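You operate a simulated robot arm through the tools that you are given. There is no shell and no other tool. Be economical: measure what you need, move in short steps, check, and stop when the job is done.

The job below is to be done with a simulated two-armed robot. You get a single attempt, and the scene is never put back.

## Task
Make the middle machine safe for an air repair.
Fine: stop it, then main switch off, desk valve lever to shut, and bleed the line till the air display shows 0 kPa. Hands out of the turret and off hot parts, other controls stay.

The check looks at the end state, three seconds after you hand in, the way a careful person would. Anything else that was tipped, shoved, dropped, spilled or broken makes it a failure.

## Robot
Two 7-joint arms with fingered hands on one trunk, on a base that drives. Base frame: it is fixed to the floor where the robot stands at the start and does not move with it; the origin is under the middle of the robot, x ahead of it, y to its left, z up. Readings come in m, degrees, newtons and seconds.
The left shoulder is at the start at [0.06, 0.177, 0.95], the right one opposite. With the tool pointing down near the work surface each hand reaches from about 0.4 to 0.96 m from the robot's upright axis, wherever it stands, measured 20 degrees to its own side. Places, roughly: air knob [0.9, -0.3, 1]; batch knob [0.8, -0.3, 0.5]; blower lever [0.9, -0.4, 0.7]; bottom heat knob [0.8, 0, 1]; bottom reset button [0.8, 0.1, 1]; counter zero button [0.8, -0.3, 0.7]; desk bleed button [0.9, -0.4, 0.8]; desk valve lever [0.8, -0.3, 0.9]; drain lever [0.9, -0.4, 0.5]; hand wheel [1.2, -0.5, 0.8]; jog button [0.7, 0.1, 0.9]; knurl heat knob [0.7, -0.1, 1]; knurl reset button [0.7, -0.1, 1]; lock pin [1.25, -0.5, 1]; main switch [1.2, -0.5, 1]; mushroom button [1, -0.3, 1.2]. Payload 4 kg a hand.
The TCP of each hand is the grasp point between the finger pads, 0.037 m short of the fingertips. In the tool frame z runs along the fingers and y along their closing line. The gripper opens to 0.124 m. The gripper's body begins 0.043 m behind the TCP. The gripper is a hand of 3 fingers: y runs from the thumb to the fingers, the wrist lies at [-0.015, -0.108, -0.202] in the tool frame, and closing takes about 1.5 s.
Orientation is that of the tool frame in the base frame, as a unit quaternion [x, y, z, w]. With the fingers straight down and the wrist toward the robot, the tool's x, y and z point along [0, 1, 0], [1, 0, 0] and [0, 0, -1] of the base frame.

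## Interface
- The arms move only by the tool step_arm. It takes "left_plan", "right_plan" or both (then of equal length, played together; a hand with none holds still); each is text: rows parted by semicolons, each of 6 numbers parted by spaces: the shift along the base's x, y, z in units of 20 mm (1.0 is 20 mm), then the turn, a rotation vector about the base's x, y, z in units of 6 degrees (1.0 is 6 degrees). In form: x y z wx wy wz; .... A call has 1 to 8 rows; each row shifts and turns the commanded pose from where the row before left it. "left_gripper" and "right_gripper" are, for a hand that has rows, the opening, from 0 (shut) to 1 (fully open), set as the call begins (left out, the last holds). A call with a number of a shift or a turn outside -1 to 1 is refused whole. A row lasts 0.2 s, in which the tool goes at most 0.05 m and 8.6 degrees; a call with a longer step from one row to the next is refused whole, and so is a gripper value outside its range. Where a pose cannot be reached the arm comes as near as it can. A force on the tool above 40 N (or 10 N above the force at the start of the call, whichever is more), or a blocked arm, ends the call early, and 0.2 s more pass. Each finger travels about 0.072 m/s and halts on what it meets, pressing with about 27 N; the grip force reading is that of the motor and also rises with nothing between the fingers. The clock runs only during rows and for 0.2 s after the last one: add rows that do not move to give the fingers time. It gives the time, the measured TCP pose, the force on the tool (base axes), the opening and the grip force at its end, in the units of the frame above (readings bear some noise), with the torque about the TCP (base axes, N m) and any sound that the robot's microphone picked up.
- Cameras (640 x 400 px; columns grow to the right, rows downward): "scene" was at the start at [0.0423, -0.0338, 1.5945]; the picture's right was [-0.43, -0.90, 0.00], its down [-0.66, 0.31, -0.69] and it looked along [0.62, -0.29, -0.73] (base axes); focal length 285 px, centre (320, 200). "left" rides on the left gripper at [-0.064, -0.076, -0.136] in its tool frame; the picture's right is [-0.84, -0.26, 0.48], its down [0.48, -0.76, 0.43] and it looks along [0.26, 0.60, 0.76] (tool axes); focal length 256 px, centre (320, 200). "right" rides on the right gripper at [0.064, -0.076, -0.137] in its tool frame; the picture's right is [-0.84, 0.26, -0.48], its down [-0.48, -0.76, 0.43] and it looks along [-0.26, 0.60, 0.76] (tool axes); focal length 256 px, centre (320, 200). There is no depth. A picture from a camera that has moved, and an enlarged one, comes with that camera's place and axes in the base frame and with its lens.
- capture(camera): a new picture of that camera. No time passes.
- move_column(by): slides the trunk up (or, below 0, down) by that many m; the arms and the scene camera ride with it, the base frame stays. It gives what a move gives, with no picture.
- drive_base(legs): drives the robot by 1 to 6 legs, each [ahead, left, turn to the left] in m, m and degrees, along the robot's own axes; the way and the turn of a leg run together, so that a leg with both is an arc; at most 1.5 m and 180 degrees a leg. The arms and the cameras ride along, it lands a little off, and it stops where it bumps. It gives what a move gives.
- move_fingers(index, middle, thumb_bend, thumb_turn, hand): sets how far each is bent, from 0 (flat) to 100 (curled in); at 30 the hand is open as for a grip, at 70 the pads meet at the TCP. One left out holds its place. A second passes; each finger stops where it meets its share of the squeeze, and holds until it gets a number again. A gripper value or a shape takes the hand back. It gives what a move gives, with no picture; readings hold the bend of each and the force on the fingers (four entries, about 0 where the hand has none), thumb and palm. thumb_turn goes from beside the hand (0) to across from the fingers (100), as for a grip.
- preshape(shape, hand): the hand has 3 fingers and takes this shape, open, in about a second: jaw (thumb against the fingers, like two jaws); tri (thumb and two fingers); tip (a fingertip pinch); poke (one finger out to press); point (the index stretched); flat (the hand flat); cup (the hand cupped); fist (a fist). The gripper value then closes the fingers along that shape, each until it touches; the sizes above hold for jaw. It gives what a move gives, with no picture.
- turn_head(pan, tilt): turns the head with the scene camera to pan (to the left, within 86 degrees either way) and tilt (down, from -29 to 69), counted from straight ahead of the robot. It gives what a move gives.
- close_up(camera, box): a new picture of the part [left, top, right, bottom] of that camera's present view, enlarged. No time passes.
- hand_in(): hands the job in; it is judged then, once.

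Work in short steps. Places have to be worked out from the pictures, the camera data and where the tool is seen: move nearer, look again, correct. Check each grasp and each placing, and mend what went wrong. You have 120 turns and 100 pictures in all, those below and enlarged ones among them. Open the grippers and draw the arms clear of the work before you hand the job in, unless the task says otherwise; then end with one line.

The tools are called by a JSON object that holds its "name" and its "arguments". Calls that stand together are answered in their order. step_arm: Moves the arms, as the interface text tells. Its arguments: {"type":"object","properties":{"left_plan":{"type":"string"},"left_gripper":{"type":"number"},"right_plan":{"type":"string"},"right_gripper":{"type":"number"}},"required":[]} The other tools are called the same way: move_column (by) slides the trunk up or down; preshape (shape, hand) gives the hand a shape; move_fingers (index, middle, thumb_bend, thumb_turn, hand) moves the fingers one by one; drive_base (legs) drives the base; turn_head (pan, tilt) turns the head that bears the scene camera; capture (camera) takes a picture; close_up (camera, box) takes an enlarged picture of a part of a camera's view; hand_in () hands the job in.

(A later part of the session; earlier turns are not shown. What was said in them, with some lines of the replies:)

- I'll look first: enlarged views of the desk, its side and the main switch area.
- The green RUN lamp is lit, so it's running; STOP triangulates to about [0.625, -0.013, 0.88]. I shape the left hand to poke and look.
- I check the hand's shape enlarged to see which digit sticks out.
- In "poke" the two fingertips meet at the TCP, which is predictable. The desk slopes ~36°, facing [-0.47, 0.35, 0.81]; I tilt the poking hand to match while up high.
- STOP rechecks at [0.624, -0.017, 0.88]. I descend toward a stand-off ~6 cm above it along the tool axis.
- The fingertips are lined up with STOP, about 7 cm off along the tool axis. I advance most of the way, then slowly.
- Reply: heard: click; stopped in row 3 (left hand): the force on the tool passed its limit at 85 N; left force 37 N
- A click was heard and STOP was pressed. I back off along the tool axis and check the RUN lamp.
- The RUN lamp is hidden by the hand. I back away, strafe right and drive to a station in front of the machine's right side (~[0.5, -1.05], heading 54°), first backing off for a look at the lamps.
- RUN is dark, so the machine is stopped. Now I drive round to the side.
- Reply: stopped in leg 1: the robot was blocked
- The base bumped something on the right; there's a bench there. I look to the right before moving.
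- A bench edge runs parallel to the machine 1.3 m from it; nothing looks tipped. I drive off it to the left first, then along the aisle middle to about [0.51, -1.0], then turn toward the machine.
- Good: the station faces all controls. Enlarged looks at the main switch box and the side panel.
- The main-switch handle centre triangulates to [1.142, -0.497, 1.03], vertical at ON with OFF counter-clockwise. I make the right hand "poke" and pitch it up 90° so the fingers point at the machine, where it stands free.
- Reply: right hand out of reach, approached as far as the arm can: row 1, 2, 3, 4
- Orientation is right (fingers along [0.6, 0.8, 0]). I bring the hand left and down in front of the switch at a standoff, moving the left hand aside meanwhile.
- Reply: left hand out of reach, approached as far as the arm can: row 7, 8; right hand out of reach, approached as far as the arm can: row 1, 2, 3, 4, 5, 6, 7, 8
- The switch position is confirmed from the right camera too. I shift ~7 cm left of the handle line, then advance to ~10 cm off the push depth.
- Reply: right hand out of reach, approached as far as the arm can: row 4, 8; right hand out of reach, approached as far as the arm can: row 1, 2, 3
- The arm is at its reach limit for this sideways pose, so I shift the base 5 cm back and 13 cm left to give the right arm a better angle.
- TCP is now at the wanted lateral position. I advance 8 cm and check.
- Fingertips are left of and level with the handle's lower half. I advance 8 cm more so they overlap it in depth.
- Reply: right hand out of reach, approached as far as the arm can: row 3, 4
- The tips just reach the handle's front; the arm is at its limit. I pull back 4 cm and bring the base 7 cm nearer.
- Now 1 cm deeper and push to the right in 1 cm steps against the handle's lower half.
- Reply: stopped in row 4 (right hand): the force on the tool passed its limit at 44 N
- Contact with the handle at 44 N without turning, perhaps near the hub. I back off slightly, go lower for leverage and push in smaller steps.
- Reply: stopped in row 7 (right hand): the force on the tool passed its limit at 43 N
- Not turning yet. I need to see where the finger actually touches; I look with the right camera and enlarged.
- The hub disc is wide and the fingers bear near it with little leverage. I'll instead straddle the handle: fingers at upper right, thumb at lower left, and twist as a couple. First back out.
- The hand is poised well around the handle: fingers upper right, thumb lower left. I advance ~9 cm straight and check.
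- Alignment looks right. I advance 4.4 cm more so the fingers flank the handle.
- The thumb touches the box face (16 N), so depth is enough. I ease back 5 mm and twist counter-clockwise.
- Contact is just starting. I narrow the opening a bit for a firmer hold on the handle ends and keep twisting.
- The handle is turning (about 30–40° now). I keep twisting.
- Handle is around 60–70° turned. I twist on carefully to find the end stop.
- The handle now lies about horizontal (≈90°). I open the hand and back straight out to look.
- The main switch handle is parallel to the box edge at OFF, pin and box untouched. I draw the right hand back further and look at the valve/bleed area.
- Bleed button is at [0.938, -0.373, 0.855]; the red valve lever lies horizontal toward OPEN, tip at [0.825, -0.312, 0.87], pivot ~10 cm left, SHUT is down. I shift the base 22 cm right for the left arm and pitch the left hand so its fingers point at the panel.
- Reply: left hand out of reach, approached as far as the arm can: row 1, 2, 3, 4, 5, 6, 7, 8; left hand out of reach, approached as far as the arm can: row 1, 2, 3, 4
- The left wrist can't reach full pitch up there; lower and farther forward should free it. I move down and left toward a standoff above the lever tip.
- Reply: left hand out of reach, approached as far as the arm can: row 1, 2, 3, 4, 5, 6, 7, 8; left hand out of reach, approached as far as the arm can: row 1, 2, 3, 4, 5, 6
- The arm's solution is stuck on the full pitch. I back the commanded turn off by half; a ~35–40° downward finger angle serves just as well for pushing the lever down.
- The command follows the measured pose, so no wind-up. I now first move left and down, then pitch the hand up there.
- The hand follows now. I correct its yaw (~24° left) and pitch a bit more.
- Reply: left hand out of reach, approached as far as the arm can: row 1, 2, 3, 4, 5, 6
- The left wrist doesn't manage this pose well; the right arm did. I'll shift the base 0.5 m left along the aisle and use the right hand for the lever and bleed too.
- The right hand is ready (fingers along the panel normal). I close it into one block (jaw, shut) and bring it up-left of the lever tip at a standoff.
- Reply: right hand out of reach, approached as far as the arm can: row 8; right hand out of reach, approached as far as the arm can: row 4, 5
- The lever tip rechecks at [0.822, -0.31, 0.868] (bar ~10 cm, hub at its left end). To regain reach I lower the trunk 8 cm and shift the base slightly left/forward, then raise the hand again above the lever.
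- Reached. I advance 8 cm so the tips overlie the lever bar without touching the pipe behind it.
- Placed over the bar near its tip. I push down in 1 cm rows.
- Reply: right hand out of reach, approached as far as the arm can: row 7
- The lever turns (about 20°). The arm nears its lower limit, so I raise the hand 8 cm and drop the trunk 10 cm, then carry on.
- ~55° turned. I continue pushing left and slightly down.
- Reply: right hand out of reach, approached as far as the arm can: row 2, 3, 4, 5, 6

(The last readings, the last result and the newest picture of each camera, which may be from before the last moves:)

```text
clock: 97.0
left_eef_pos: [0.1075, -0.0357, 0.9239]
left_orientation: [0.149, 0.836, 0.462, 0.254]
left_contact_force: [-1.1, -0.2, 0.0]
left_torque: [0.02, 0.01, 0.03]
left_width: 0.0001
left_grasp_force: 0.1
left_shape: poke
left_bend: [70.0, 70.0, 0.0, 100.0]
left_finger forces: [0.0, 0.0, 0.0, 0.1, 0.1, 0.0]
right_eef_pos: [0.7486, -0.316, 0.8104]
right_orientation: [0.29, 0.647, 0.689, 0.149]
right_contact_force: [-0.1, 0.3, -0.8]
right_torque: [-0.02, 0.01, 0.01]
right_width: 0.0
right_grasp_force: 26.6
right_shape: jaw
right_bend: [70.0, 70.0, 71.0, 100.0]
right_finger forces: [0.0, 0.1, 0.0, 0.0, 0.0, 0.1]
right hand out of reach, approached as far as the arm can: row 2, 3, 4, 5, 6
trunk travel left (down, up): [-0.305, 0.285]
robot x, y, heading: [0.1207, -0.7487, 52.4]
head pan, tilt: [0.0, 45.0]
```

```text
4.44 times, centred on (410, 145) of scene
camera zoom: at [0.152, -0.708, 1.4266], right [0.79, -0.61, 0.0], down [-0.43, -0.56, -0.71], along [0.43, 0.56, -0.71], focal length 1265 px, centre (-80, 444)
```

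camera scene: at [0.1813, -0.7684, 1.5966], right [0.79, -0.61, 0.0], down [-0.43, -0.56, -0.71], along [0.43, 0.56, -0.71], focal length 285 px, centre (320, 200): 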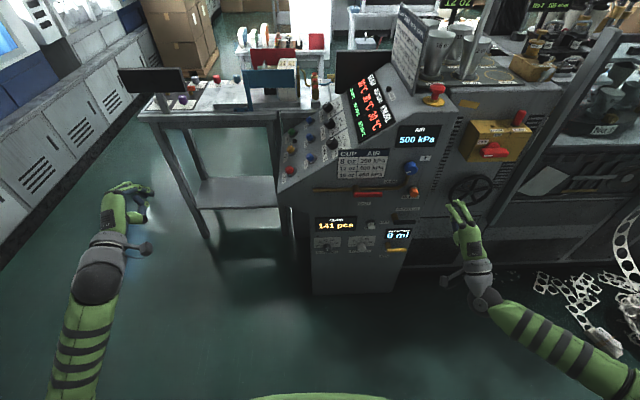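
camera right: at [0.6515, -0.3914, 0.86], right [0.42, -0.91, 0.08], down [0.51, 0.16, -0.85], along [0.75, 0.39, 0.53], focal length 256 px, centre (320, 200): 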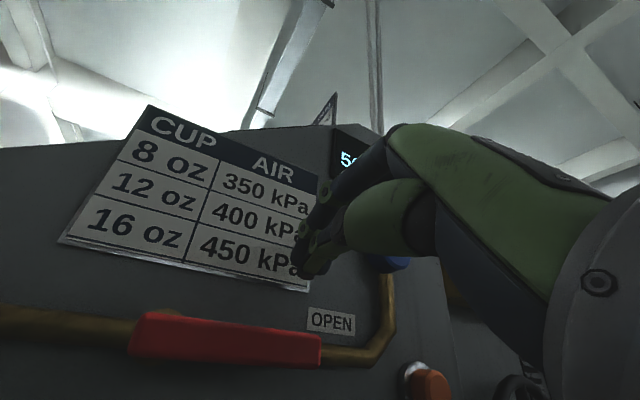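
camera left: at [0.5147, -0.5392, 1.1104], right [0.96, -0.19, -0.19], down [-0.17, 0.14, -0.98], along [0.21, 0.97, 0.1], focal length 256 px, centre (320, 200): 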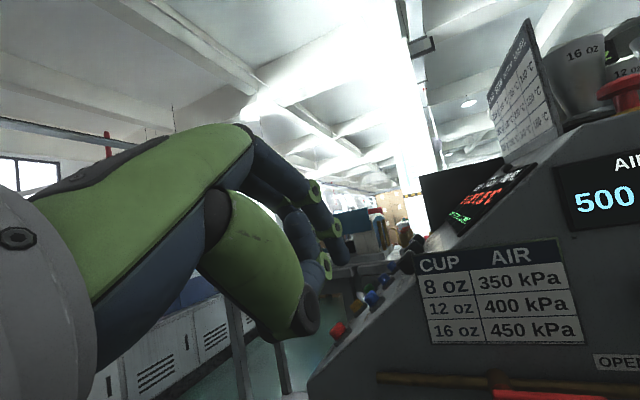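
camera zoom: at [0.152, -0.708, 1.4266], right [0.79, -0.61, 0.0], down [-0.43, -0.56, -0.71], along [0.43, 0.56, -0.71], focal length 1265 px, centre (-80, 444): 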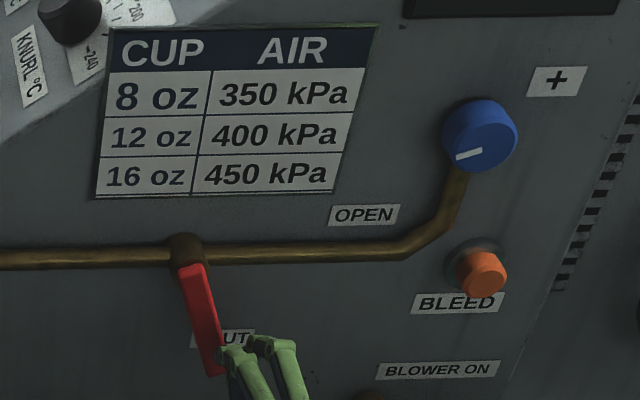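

~75°. At the lateral limit again: I step the hand off to the right, shift the base 9 cm left, and resume.

{"name": "step_arm", "arguments": {"right_plan": "0.8 -0.6 0 0 0 0;0.8 -0.6 0 0 0 0;0.8 -0.6 0 0 0 0;0.8 -0.6 0 0 0 0;0.8 -0.6 0 0 0 0"}}

{"name": "drive_base", "arguments": {"legs": [[0, 0.09, 0]]}}

{"name": "step_arm", "arguments": {"right_plan": "0.2 0.26 -0.2 0 0 0;0.2 0.26 -0.2 0 0 0;0.2 0.26 0 0 0 0"}}

{"name": "close_up", "arguments": {"camera": "scene", "box": [380, 100, 480, 190]}}

```text
clock: 98.2
left_eef_pos: [0.1061, -0.0349, 0.9255]
left_orientation: [0.15, 0.836, 0.462, 0.254]
left_contact_force: [-0.6, 0.7, -1.3]
left_torque: [-0.01, -0.05, 0.0]
left_width: 0.0
left_grasp_force: 0.1
left_shape: poke
left_bend: [70.0, 70.0, 0.0, 100.0]
left_finger forces: [0.0, 0.0, 0.0, 0.1, 0.1, 0.0]
right_eef_pos: [0.8296, -0.376, 0.8118]
right_orientation: [0.291, 0.646, 0.69, 0.15]
right_contact_force: [-0.1, 0.0, 0.1]
right_torque: [0.0, 0.01, 0.05]
right_width: 0.0002
right_grasp_force: 27.1
right_shape: jaw
right_bend: [70.0, 70.0, 71.0, 100.0]
right_finger forces: [0.0, 0.0, 0.0, 0.0, 0.1, 0.0]
trunk travel left (down, up): [-0.305, 0.285]
robot x, y, heading: [0.1188, -0.7515, 52.7]
head pan, tilt: [0.0, 45.0]
```

```text
clock: 99.2
left_eef_pos: [0.0374, 0.0199, 0.9255]
left_orientation: [0.15, 0.836, 0.462, 0.254]
left_contact_force: [0.0, 0.0, -0.1]
left_torque: [0.03, 0.01, 0.02]
left_width: 0.0
left_grasp_force: 0.1
left_shape: poke
left_bend: [70.0, 70.0, 0.0, 100.0]
left_finger forces: [0.0, 0.0, 0.0, 0.1, 0.0, 0.0]
right_eef_pos: [0.7587, -0.321, 0.8109]
right_orientation: [0.291, 0.646, 0.69, 0.148]
right_contact_force: [0.0, -0.3, 0.0]
right_torque: [-0.03, -0.03, -0.01]
right_width: 0.0
right_grasp_force: 27.0
right_shape: jaw
right_bend: [70.0, 70.0, 71.0, 100.0]
right_finger forces: [0.0, 0.1, 0.0, 0.0, 0.0, 0.0]
trunk travel left (down, up): [-0.305, 0.285]
robot x, y, heading: [0.0509, -0.6948, 52.3]
head pan, tilt: [0.0, 45.0]
```

```text
clock: 100.0
left_eef_pos: [0.0386, 0.0193, 0.9248]
left_orientation: [0.15, 0.836, 0.462, 0.254]
left_contact_force: [0.3, -0.1, 0.0]
left_torque: [-0.02, 0.01, -0.02]
left_width: 0.0
left_grasp_force: 0.0
left_shape: poke
left_bend: [70.0, 70.0, 0.0, 100.0]
left_finger forces: [0.1, 0.0, 0.0, 0.0, 0.1, 0.0]
right_eef_pos: [0.7717, -0.3054, 0.8047]
right_orientation: [0.291, 0.646, 0.69, 0.149]
right_contact_force: [-0.6, -0.3, -0.2]
right_torque: [0.02, -0.01, -0.01]
right_width: 0.0
right_grasp_force: 26.6
right_shape: jaw
right_bend: [70.0, 70.0, 71.0, 100.0]
right_finger forces: [0.0, 0.1, 0.0, 0.0, 0.1, 0.0]
trunk travel left (down, up): [-0.305, 0.285]
robot x, y, heading: [0.0502, -0.6921, 52.1]
head pan, tilt: [0.0, 45.0]
```

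```text
4.44 times, centred on (430, 145) of scene
camera zoom: at [0.081, -0.6534, 1.4266], right [0.79, -0.61, 0.0], down [-0.43, -0.56, -0.71], along [0.43, 0.56, -0.71], focal length 1265 px, centre (-169, 444)
```

zoom: 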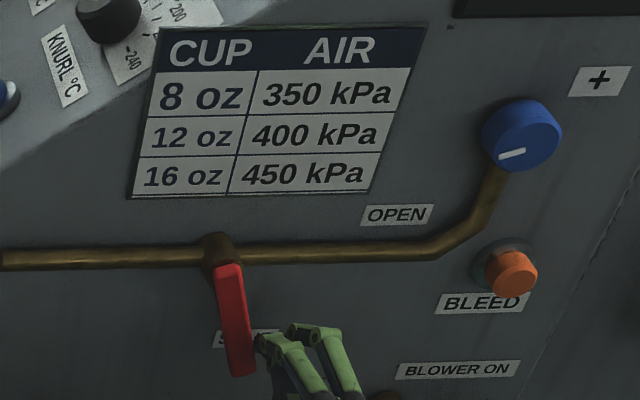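

About 18° remain (true vertical leans down-left in this view). I push left until the stop.

{"name": "step_arm", "arguments": {"right_plan": "-0.3 0.22 0 0 0 0;-0.3 0.22 0 0 0 0;-0.3 0.22 0 0 0 0;-0.3 0.22 0 0 0 0;-0.3 0.22 0 0 0 0;-0.2 0.15 0 0 0 0;-0.2 0.15 0 0 0 0;-0.2 0.15 0 0 0 0"}}

{"name": "close_up", "arguments": {"camera": "scene", "box": [380, 100, 480, 190]}}

```text
clock: 101.4
left_eef_pos: [0.0402, 0.0196, 0.9255]
left_orientation: [0.151, 0.836, 0.462, 0.254]
left_contact_force: [-0.4, 0.1, 0.3]
left_torque: [0.05, -0.01, 0.02]
left_width: 0.0
left_grasp_force: 0.1
left_shape: poke
left_bend: [70.0, 70.0, 0.0, 100.0]
left_finger forces: [0.0, 0.1, 0.1, 0.0, 0.1, 0.0]
right_eef_pos: [0.7509, -0.2915, 0.8029]
right_orientation: [0.299, 0.642, 0.688, 0.157]
right_contact_force: [8.2, -4.4, -0.2]
right_torque: [-0.01, 0.07, -0.33]
right_width: 0.0
right_grasp_force: 27.1
right_shape: jaw
right_bend: [70.0, 70.0, 71.0, 100.0]
right_finger forces: [0.1, 0.1, 0.0, 0.0, 0.0, 0.0]
trunk travel left (down, up): [-0.305, 0.285]
robot x, y, heading: [0.0524, -0.6951, 52.0]
head pan, tilt: [0.0, 45.0]
stopped in row 6 (right hand): the force on the tool passed its limit at 42 N (the readings are from after the stop); the commanded pose is now the measured one
```

```text
4.44 times, centred on (430, 145) of scene
camera zoom: at [0.0826, -0.654, 1.4266], right [0.79, -0.61, 0.0], down [-0.43, -0.56, -0.71], along [0.43, 0.56, -0.71], focal length 1265 px, centre (-169, 444)
```

zoom: 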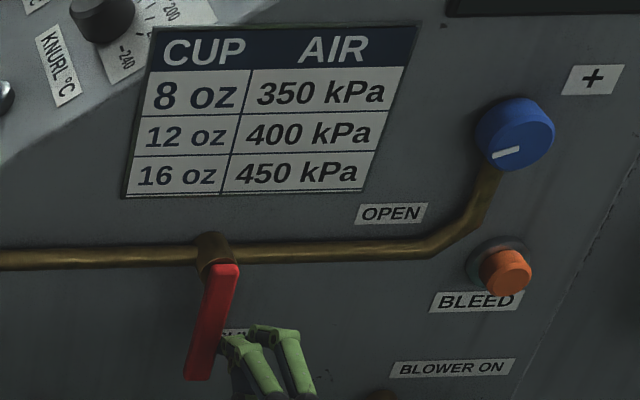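

The lever stopped hard, parallel to the panel's verticals: shut. I withdraw the hand and shift the base 20 cm right to face the bleed button.

{"name": "step_arm", "arguments": {"right_plan": "0.5 -0.37 0 0 0 0;0.3 -0.22 0 0 0 0;-0.6 -0.8 0 0 0 0;-0.6 -0.8 0 0 0 0;-0.6 -0.8 0.4 0 0 0;-0.6 -0.8 0.6 0 0 0;-0.3 -0.4 0.8 0 0 0;0 0 0.8 0 0 0"}}

{"name": "drive_base", "arguments": {"legs": [[0, -0.19, 0]]}}

{"name": "capture", "arguments": {"camera": "scene"}}

```text
clock: 103.2
left_eef_pos: [0.0386, 0.0194, 0.9259]
left_orientation: [0.152, 0.836, 0.462, 0.256]
left_contact_force: [0.5, 0.5, -0.1]
left_torque: [0.03, 0.02, -0.02]
left_width: 0.0002
left_grasp_force: 0.1
left_shape: poke
left_bend: [70.0, 70.0, 0.0, 100.0]
left_finger forces: [0.0, 0.0, 0.1, 0.0, 0.0, 0.1]
right_eef_pos: [0.7089, -0.3724, 0.8552]
right_orientation: [0.297, 0.643, 0.689, 0.156]
right_contact_force: [-0.2, -0.1, -0.1]
right_torque: [-0.01, -0.01, 0.01]
right_width: 0.0
right_grasp_force: 27.0
right_shape: jaw
right_bend: [70.0, 70.0, 71.0, 100.0]
right_finger forces: [0.1, 0.0, 0.1, 0.1, 0.0, 0.1]
trunk travel left (down, up): [-0.305, 0.285]
robot x, y, heading: [0.0556, -0.6926, 52.2]
head pan, tilt: [0.0, 45.0]
```

```text
clock: 104.7
left_eef_pos: [0.1885, -0.0952, 0.9259]
left_orientation: [0.152, 0.835, 0.462, 0.256]
left_contact_force: [0.4, 0.1, -0.3]
left_torque: [-0.01, 0.01, 0.0]
left_width: 0.0
left_grasp_force: 0.0
left_shape: poke
left_bend: [70.0, 70.0, 0.0, 100.0]
left_finger forces: [0.0, 0.0, 0.0, 0.0, 0.0, 0.1]
right_eef_pos: [0.8573, -0.4888, 0.8545]
right_orientation: [0.298, 0.643, 0.688, 0.157]
right_contact_force: [-0.4, -0.6, 0.5]
right_torque: [0.01, -0.04, -0.01]
right_width: 0.0001
right_grasp_force: 27.2
right_shape: jaw
right_bend: [70.0, 70.0, 71.0, 100.0]
right_finger forces: [0.0, 0.1, 0.0, 0.0, 0.0, 0.0]
trunk travel left (down, up): [-0.305, 0.285]
robot x, y, heading: [0.1991, -0.8105, 52.1]
head pan, tilt: [0.0, 45.0]
```

```text
26 pictures are left
camera scene: at [0.2302, -0.7692, 1.4266], right [0.79, -0.62, 0.0], down [-0.43, -0.56, -0.71], along [0.43, 0.56, -0.71], focal length 285 px, centre (320, 200)
```

scene: 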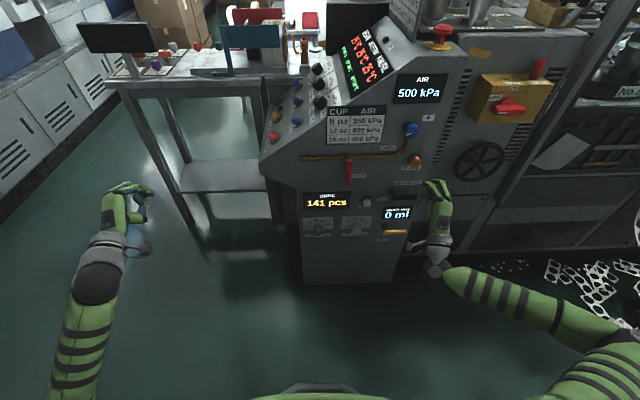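

TCP is nearly in line with the button. I advance 7 cm and check alignment.

{"name": "step_arm", "arguments": {"right_plan": "0.5 0.72 0 0 0 0;0.5 0.72 0 0 0 0;0.5 0.68 0 0 0 0;0.5 0.68 0 0 0 0"}}

{"name": "close_up", "arguments": {"camera": "scene", "box": [340, 110, 500, 250]}}

{"name": "capture", "arguments": {"camera": "right"}}

```text
clock: 105.7
left_eef_pos: [0.1889, -0.0952, 0.9256]
left_orientation: [0.153, 0.835, 0.462, 0.256]
left_contact_force: [0.3, -0.1, -0.3]
left_torque: [-0.04, 0.02, 0.01]
left_width: 0.0
left_grasp_force: 0.1
left_shape: poke
left_bend: [70.0, 70.0, 0.0, 100.0]
left_finger forces: [0.0, 0.0, 0.0, 0.1, 0.0, 0.1]
right_eef_pos: [0.8997, -0.4344, 0.8543]
right_orientation: [0.298, 0.642, 0.688, 0.157]
right_contact_force: [-0.3, -1.0, 0.7]
right_torque: [-0.02, -0.01, 0.0]
right_width: 0.0002
right_grasp_force: 27.2
right_shape: jaw
right_bend: [70.0, 70.0, 71.0, 100.0]
right_finger forces: [0.0, 0.1, 0.1, 0.0, 0.0, 0.0]
trunk travel left (down, up): [-0.305, 0.285]
robot x, y, heading: [0.1951, -0.8104, 52.0]
head pan, tilt: [0.0, 45.0]
```

```text
2.86 times, centred on (420, 180) of scene
camera zoom: at [0.2302, -0.7694, 1.4266], right [0.79, -0.62, 0.0], down [-0.43, -0.56, -0.71], along [0.43, 0.56, -0.71], focal length 813 px, centre (34, 257)
```

zoom: 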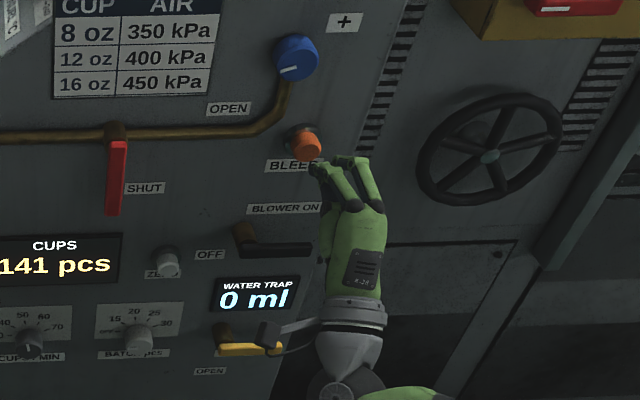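

```text
24 pictures are left
camera right: at [0.7545, -0.4937, 0.793], right [0.4, -0.92, 0.08], down [0.51, 0.15, -0.85], along [0.76, 0.37, 0.53], focal length 256 px, centre (320, 200)
```

right: 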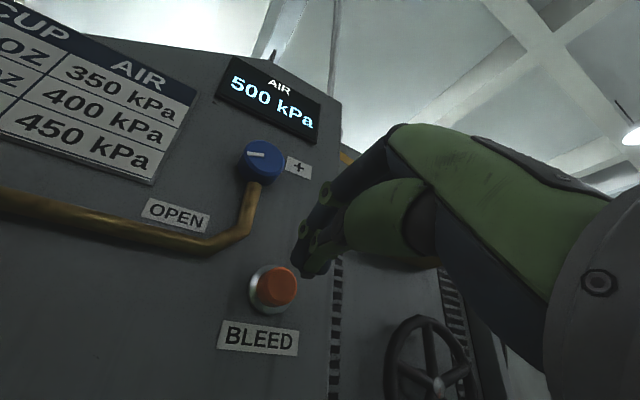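

Button front refines to [0.95, -0.363, 0.843]; I'm about 5 cm off and 1 cm high. I approach slowly.

{"name": "step_arm", "arguments": {"right_plan": "0.48 0.64 -0.25 0 0 0;0.48 0.64 -0.15 0 0 0;0.12 0.16 0 0 0 0;0.1 0.13 0 0 0 0;0.1 0.13 0 0 0 0;0.1 0.13 0 0 0 0"}}

{"name": "capture", "arguments": {"camera": "right"}}

```text
clock: 107.1
left_eef_pos: [0.1891, -0.0973, 0.9256]
left_orientation: [0.152, 0.836, 0.462, 0.255]
left_contact_force: [-0.3, -0.4, -0.8]
left_torque: [-0.06, 0.03, 0.0]
left_width: 0.0
left_grasp_force: 0.1
left_shape: poke
left_bend: [70.0, 70.0, 0.0, 100.0]
left_finger forces: [0.0, 0.0, 0.0, 0.1, 0.0, 0.1]
right_eef_pos: [0.9251, -0.3969, 0.848]
right_orientation: [0.298, 0.642, 0.688, 0.157]
right_contact_force: [-5.6, -6.6, 0.0]
right_torque: [0.0, 0.02, 0.1]
right_width: 0.0
right_grasp_force: 27.2
right_shape: jaw
right_bend: [70.0, 70.0, 71.0, 100.0]
right_finger forces: [0.1, 0.1, 0.0, 0.0, 0.0, 0.0]
trunk travel left (down, up): [-0.305, 0.285]
robot x, y, heading: [0.1981, -0.8114, 52.0]
head pan, tilt: [0.0, 45.0]
heard: click
```

```text
23 pictures are left
camera right: at [0.78, -0.4585, 0.7863], right [0.4, -0.92, 0.08], down [0.51, 0.15, -0.84], along [0.76, 0.37, 0.53], focal length 256 px, centre (320, 200)
```

right: 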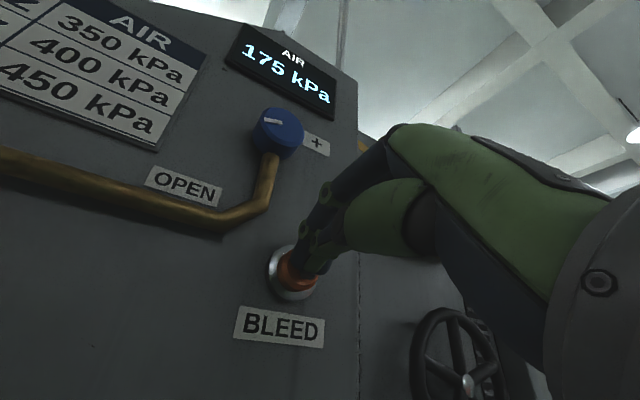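

Click and the pressure is falling (175 kPa). I hold the press.

{"name": "step_arm", "arguments": {"right_plan": "0.05 0.07 0 0 0 0;0 0 0 0 0 0;0 0 0 0 0 0;0 0 0 0 0 0;0 0 0 0 0 0;0 0 0 0 0 0;0 0 0 0 0 0;0 0 0 0 0 0"}}

{"name": "close_up", "arguments": {"camera": "right", "box": [200, 0, 380, 110]}}

```text
clock: 108.9
left_eef_pos: [0.1892, -0.0957, 0.9256]
left_orientation: [0.152, 0.835, 0.462, 0.256]
left_contact_force: [-0.5, 0.4, 0.8]
left_torque: [-0.02, 0.0, 0.01]
left_width: 0.0001
left_grasp_force: 0.0
left_shape: poke
left_bend: [70.0, 70.0, 0.0, 100.0]
left_finger forces: [0.0, 0.0, 0.0, 0.0, 0.0, 0.0]
right_eef_pos: [0.9262, -0.3964, 0.8487]
right_orientation: [0.297, 0.642, 0.689, 0.156]
right_contact_force: [-13.6, -13.4, -1.7]
right_torque: [-0.09, 0.07, 0.1]
right_width: 0.0
right_grasp_force: 26.8
right_shape: jaw
right_bend: [70.0, 70.0, 71.0, 100.0]
right_finger forces: [0.1, 0.0, 0.1, 0.0, 0.1, 0.0]
trunk travel left (down, up): [-0.305, 0.285]
robot x, y, heading: [0.1958, -0.8081, 51.9]
head pan, tilt: [0.0, 45.0]
```

```text
3.56 times, centred on (290, 55) of right
camera zoom: at [0.781, -0.4572, 0.7869], right [0.4, -0.92, 0.08], down [0.51, 0.15, -0.84], along [0.76, 0.37, 0.53], focal length 910 px, centre (427, 716)
```

zoom: 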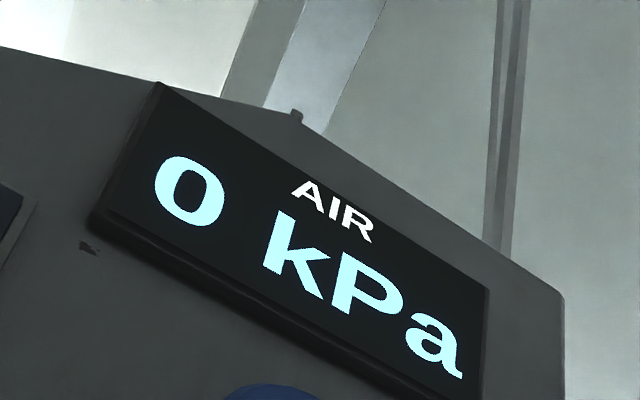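

0 kPa. I hold a second longer, then withdraw straight back and open the hand.

{"name": "step_arm", "arguments": {"right_plan": "0 0 0 0 0 0;0 0 0 0 0 0;0 0 0 0 0 0;-0.6 -0.8 0 0 0 0;-0.6 -0.8 0 0 0 0;-0.6 -0.8 0 0 0 0;-0.6 -0.8 0 0 0 0;-0.6 -0.8 0 0 0 0"}}

{"name": "drive_base", "arguments": {"legs": [[-0.08, 0, 0]]}}

{"name": "preshape", "arguments": {"shape": "jaw", "hand": "right"}}

{"name": "preshape", "arguments": {"shape": "jaw", "hand": "left"}}

{"name": "close_up", "arguments": {"camera": "scene", "box": [240, 0, 600, 280]}}

```text
clock: 110.7
left_eef_pos: [0.1886, -0.0959, 0.9261]
left_orientation: [0.153, 0.836, 0.461, 0.256]
left_contact_force: [0.1, 0.3, -0.3]
left_torque: [0.01, 0.04, -0.05]
left_width: 0.0
left_grasp_force: 0.0
left_shape: poke
left_bend: [70.0, 70.0, 0.0, 100.0]
left_finger forces: [0.0, 0.1, 0.0, 0.1, 0.0, 0.0]
right_eef_pos: [0.8656, -0.475, 0.8477]
right_orientation: [0.297, 0.642, 0.688, 0.157]
right_contact_force: [-0.3, -0.5, -0.5]
right_torque: [0.01, 0.0, 0.0]
right_width: 0.0
right_grasp_force: 26.8
right_shape: jaw
right_bend: [70.0, 70.0, 71.0, 100.0]
right_finger forces: [0.0, 0.1, 0.0, 0.0, 0.0, 0.1]
trunk travel left (down, up): [-0.305, 0.285]
robot x, y, heading: [0.1995, -0.8081, 52.1]
head pan, tilt: [0.0, 45.0]
```

```text
clock: 111.8
left_eef_pos: [0.1366, -0.1599, 0.9256]
left_orientation: [0.152, 0.836, 0.461, 0.256]
left_contact_force: [0.6, 0.2, 0.1]
left_torque: [0.0, -0.01, 0.01]
left_width: 0.0001
left_grasp_force: 0.1
left_shape: poke
left_bend: [70.0, 70.0, 0.0, 100.0]
left_finger forces: [0.0, 0.0, 0.0, 0.1, 0.1, 0.1]
right_eef_pos: [0.8143, -0.5387, 0.8474]
right_orientation: [0.297, 0.643, 0.689, 0.156]
right_contact_force: [-0.2, 0.4, -0.7]
right_torque: [-0.06, -0.01, 0.0]
right_width: 0.0001
right_grasp_force: 27.2
right_shape: jaw
right_bend: [70.0, 70.0, 71.0, 100.0]
right_finger forces: [0.1, 0.0, 0.0, 0.0, 0.0, 0.0]
trunk travel left (down, up): [-0.305, 0.285]
robot x, y, heading: [0.1511, -0.8751, 52.1]
head pan, tilt: [0.0, 45.0]
```

```text
clock: 112.7
left_eef_pos: [0.1389, -0.1606, 0.9258]
left_orientation: [0.152, 0.836, 0.462, 0.256]
left_contact_force: [0.8, 0.1, -0.4]
left_torque: [0.04, -0.02, 0.04]
left_width: 0.0
left_grasp_force: 0.0
left_shape: poke
left_bend: [70.0, 70.0, 0.0, 100.0]
left_finger forces: [0.0, 0.0, 0.0, 0.0, 0.1, 0.0]
right_eef_pos: [0.8152, -0.5396, 0.847]
right_orientation: [0.298, 0.642, 0.688, 0.157]
right_contact_force: [0.7, -0.1, -0.3]
right_torque: [-0.03, 0.02, -0.01]
right_width: 0.1239
right_grasp_force: 0.1
right_shape: jaw
right_bend: [30.0, 30.0, 30.0, 98.0]
right_finger forces: [0.0, 0.1, 0.0, 0.1, 0.0, 0.1]
trunk travel left (down, up): [-0.305, 0.285]
robot x, y, heading: [0.1471, -0.8694, 52.5]
head pan, tilt: [0.0, 45.0]
```

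```text
clock: 113.6
left_eef_pos: [0.1378, -0.1612, 0.9258]
left_orientation: [0.152, 0.836, 0.461, 0.256]
left_contact_force: [0.3, 0.8, 0.6]
left_torque: [0.01, -0.03, 0.02]
left_width: 0.1241
left_grasp_force: 0.1
left_shape: jaw
left_bend: [30.0, 30.0, 30.0, 98.0]
left_finger forces: [0.0, 0.0, 0.1, 0.0, 0.1, 0.0]
right_eef_pos: [0.8146, -0.5381, 0.8482]
right_orientation: [0.298, 0.642, 0.688, 0.157]
right_contact_force: [-0.5, 0.3, -0.3]
right_torque: [0.0, 0.0, 0.01]
right_width: 0.1236
right_grasp_force: 0.0
right_shape: jaw
right_bend: [30.0, 30.0, 30.0, 98.0]
right_finger forces: [0.0, 0.0, 0.1, 0.0, 0.0, 0.0]
trunk travel left (down, up): [-0.305, 0.285]
robot x, y, heading: [0.1459, -0.8789, 52.3]
head pan, tilt: [0.0, 45.0]
```

```text
1.43 times, centred on (420, 140) of scene
camera zoom: at [0.1801, -0.8335, 1.4266], right [0.79, -0.61, 0.0], down [-0.43, -0.56, -0.71], along [0.43, 0.56, -0.71], focal length 407 px, centre (177, 286)
```

zoom: 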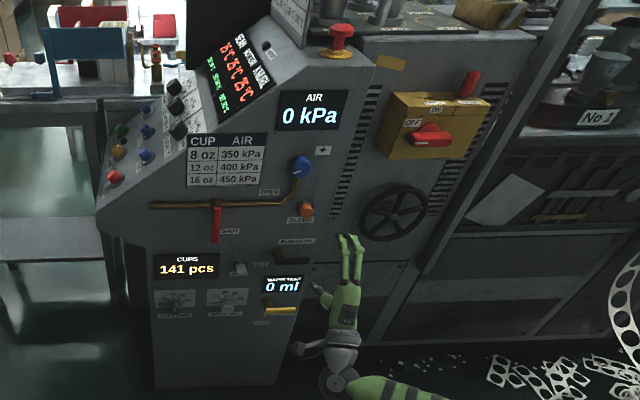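

Display stays at 0 kPa after release, and the READY lamp is off. A last enlarged check of the main switch and lever.

{"name": "close_up", "arguments": {"camera": "scene", "box": [430, 40, 550, 130]}}

{"name": "close_up", "arguments": {"camera": "scene", "box": [290, 90, 430, 230]}}

```text
4.44 times, centred on (490, 85) of scene
camera zoom: at [0.1801, -0.8335, 1.4266], right [0.79, -0.61, 0.0], down [-0.43, -0.56, -0.71], along [0.43, 0.56, -0.71], focal length 1265 px, centre (-436, 711)
```

zoom: 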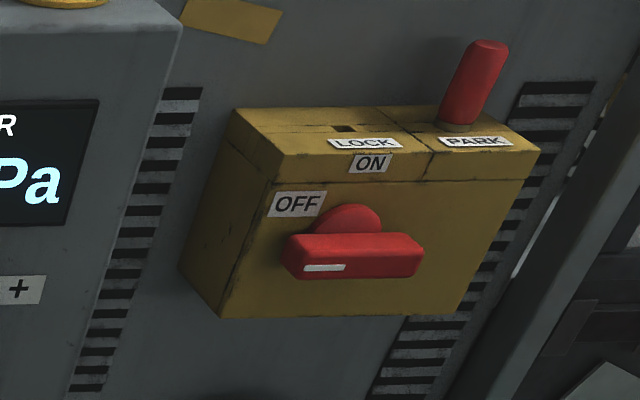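

```text
2.86 times, centred on (360, 160) of scene
camera zoom: at [0.1801, -0.8335, 1.4266], right [0.79, -0.61, 0.0], down [-0.43, -0.56, -0.71], along [0.43, 0.56, -0.71], focal length 813 px, centre (206, 314)
```

zoom: 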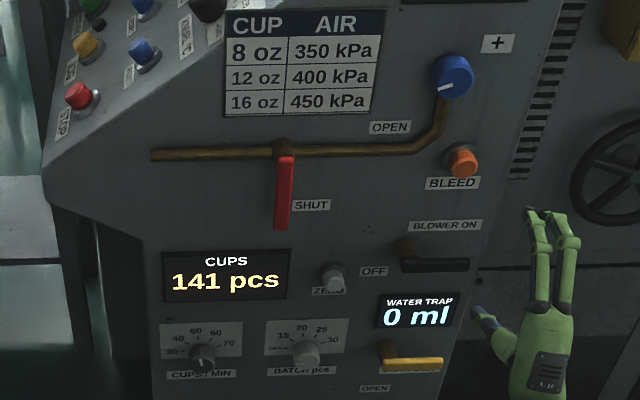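

All as required: switch at OFF, lever at SHUT, air 0 kPa, other controls unchanged, and both hands open and clear of the work.

{"name": "hand_in", "arguments": {}}

```text
The job is handed in.
```

The middle machine is stopped, its main switch is off, the desk valve lever is at shut, and the air display reads 0 kPa. I left the other controls alone, though the base bumped the bench behind once while driving; nothing looked tipped.
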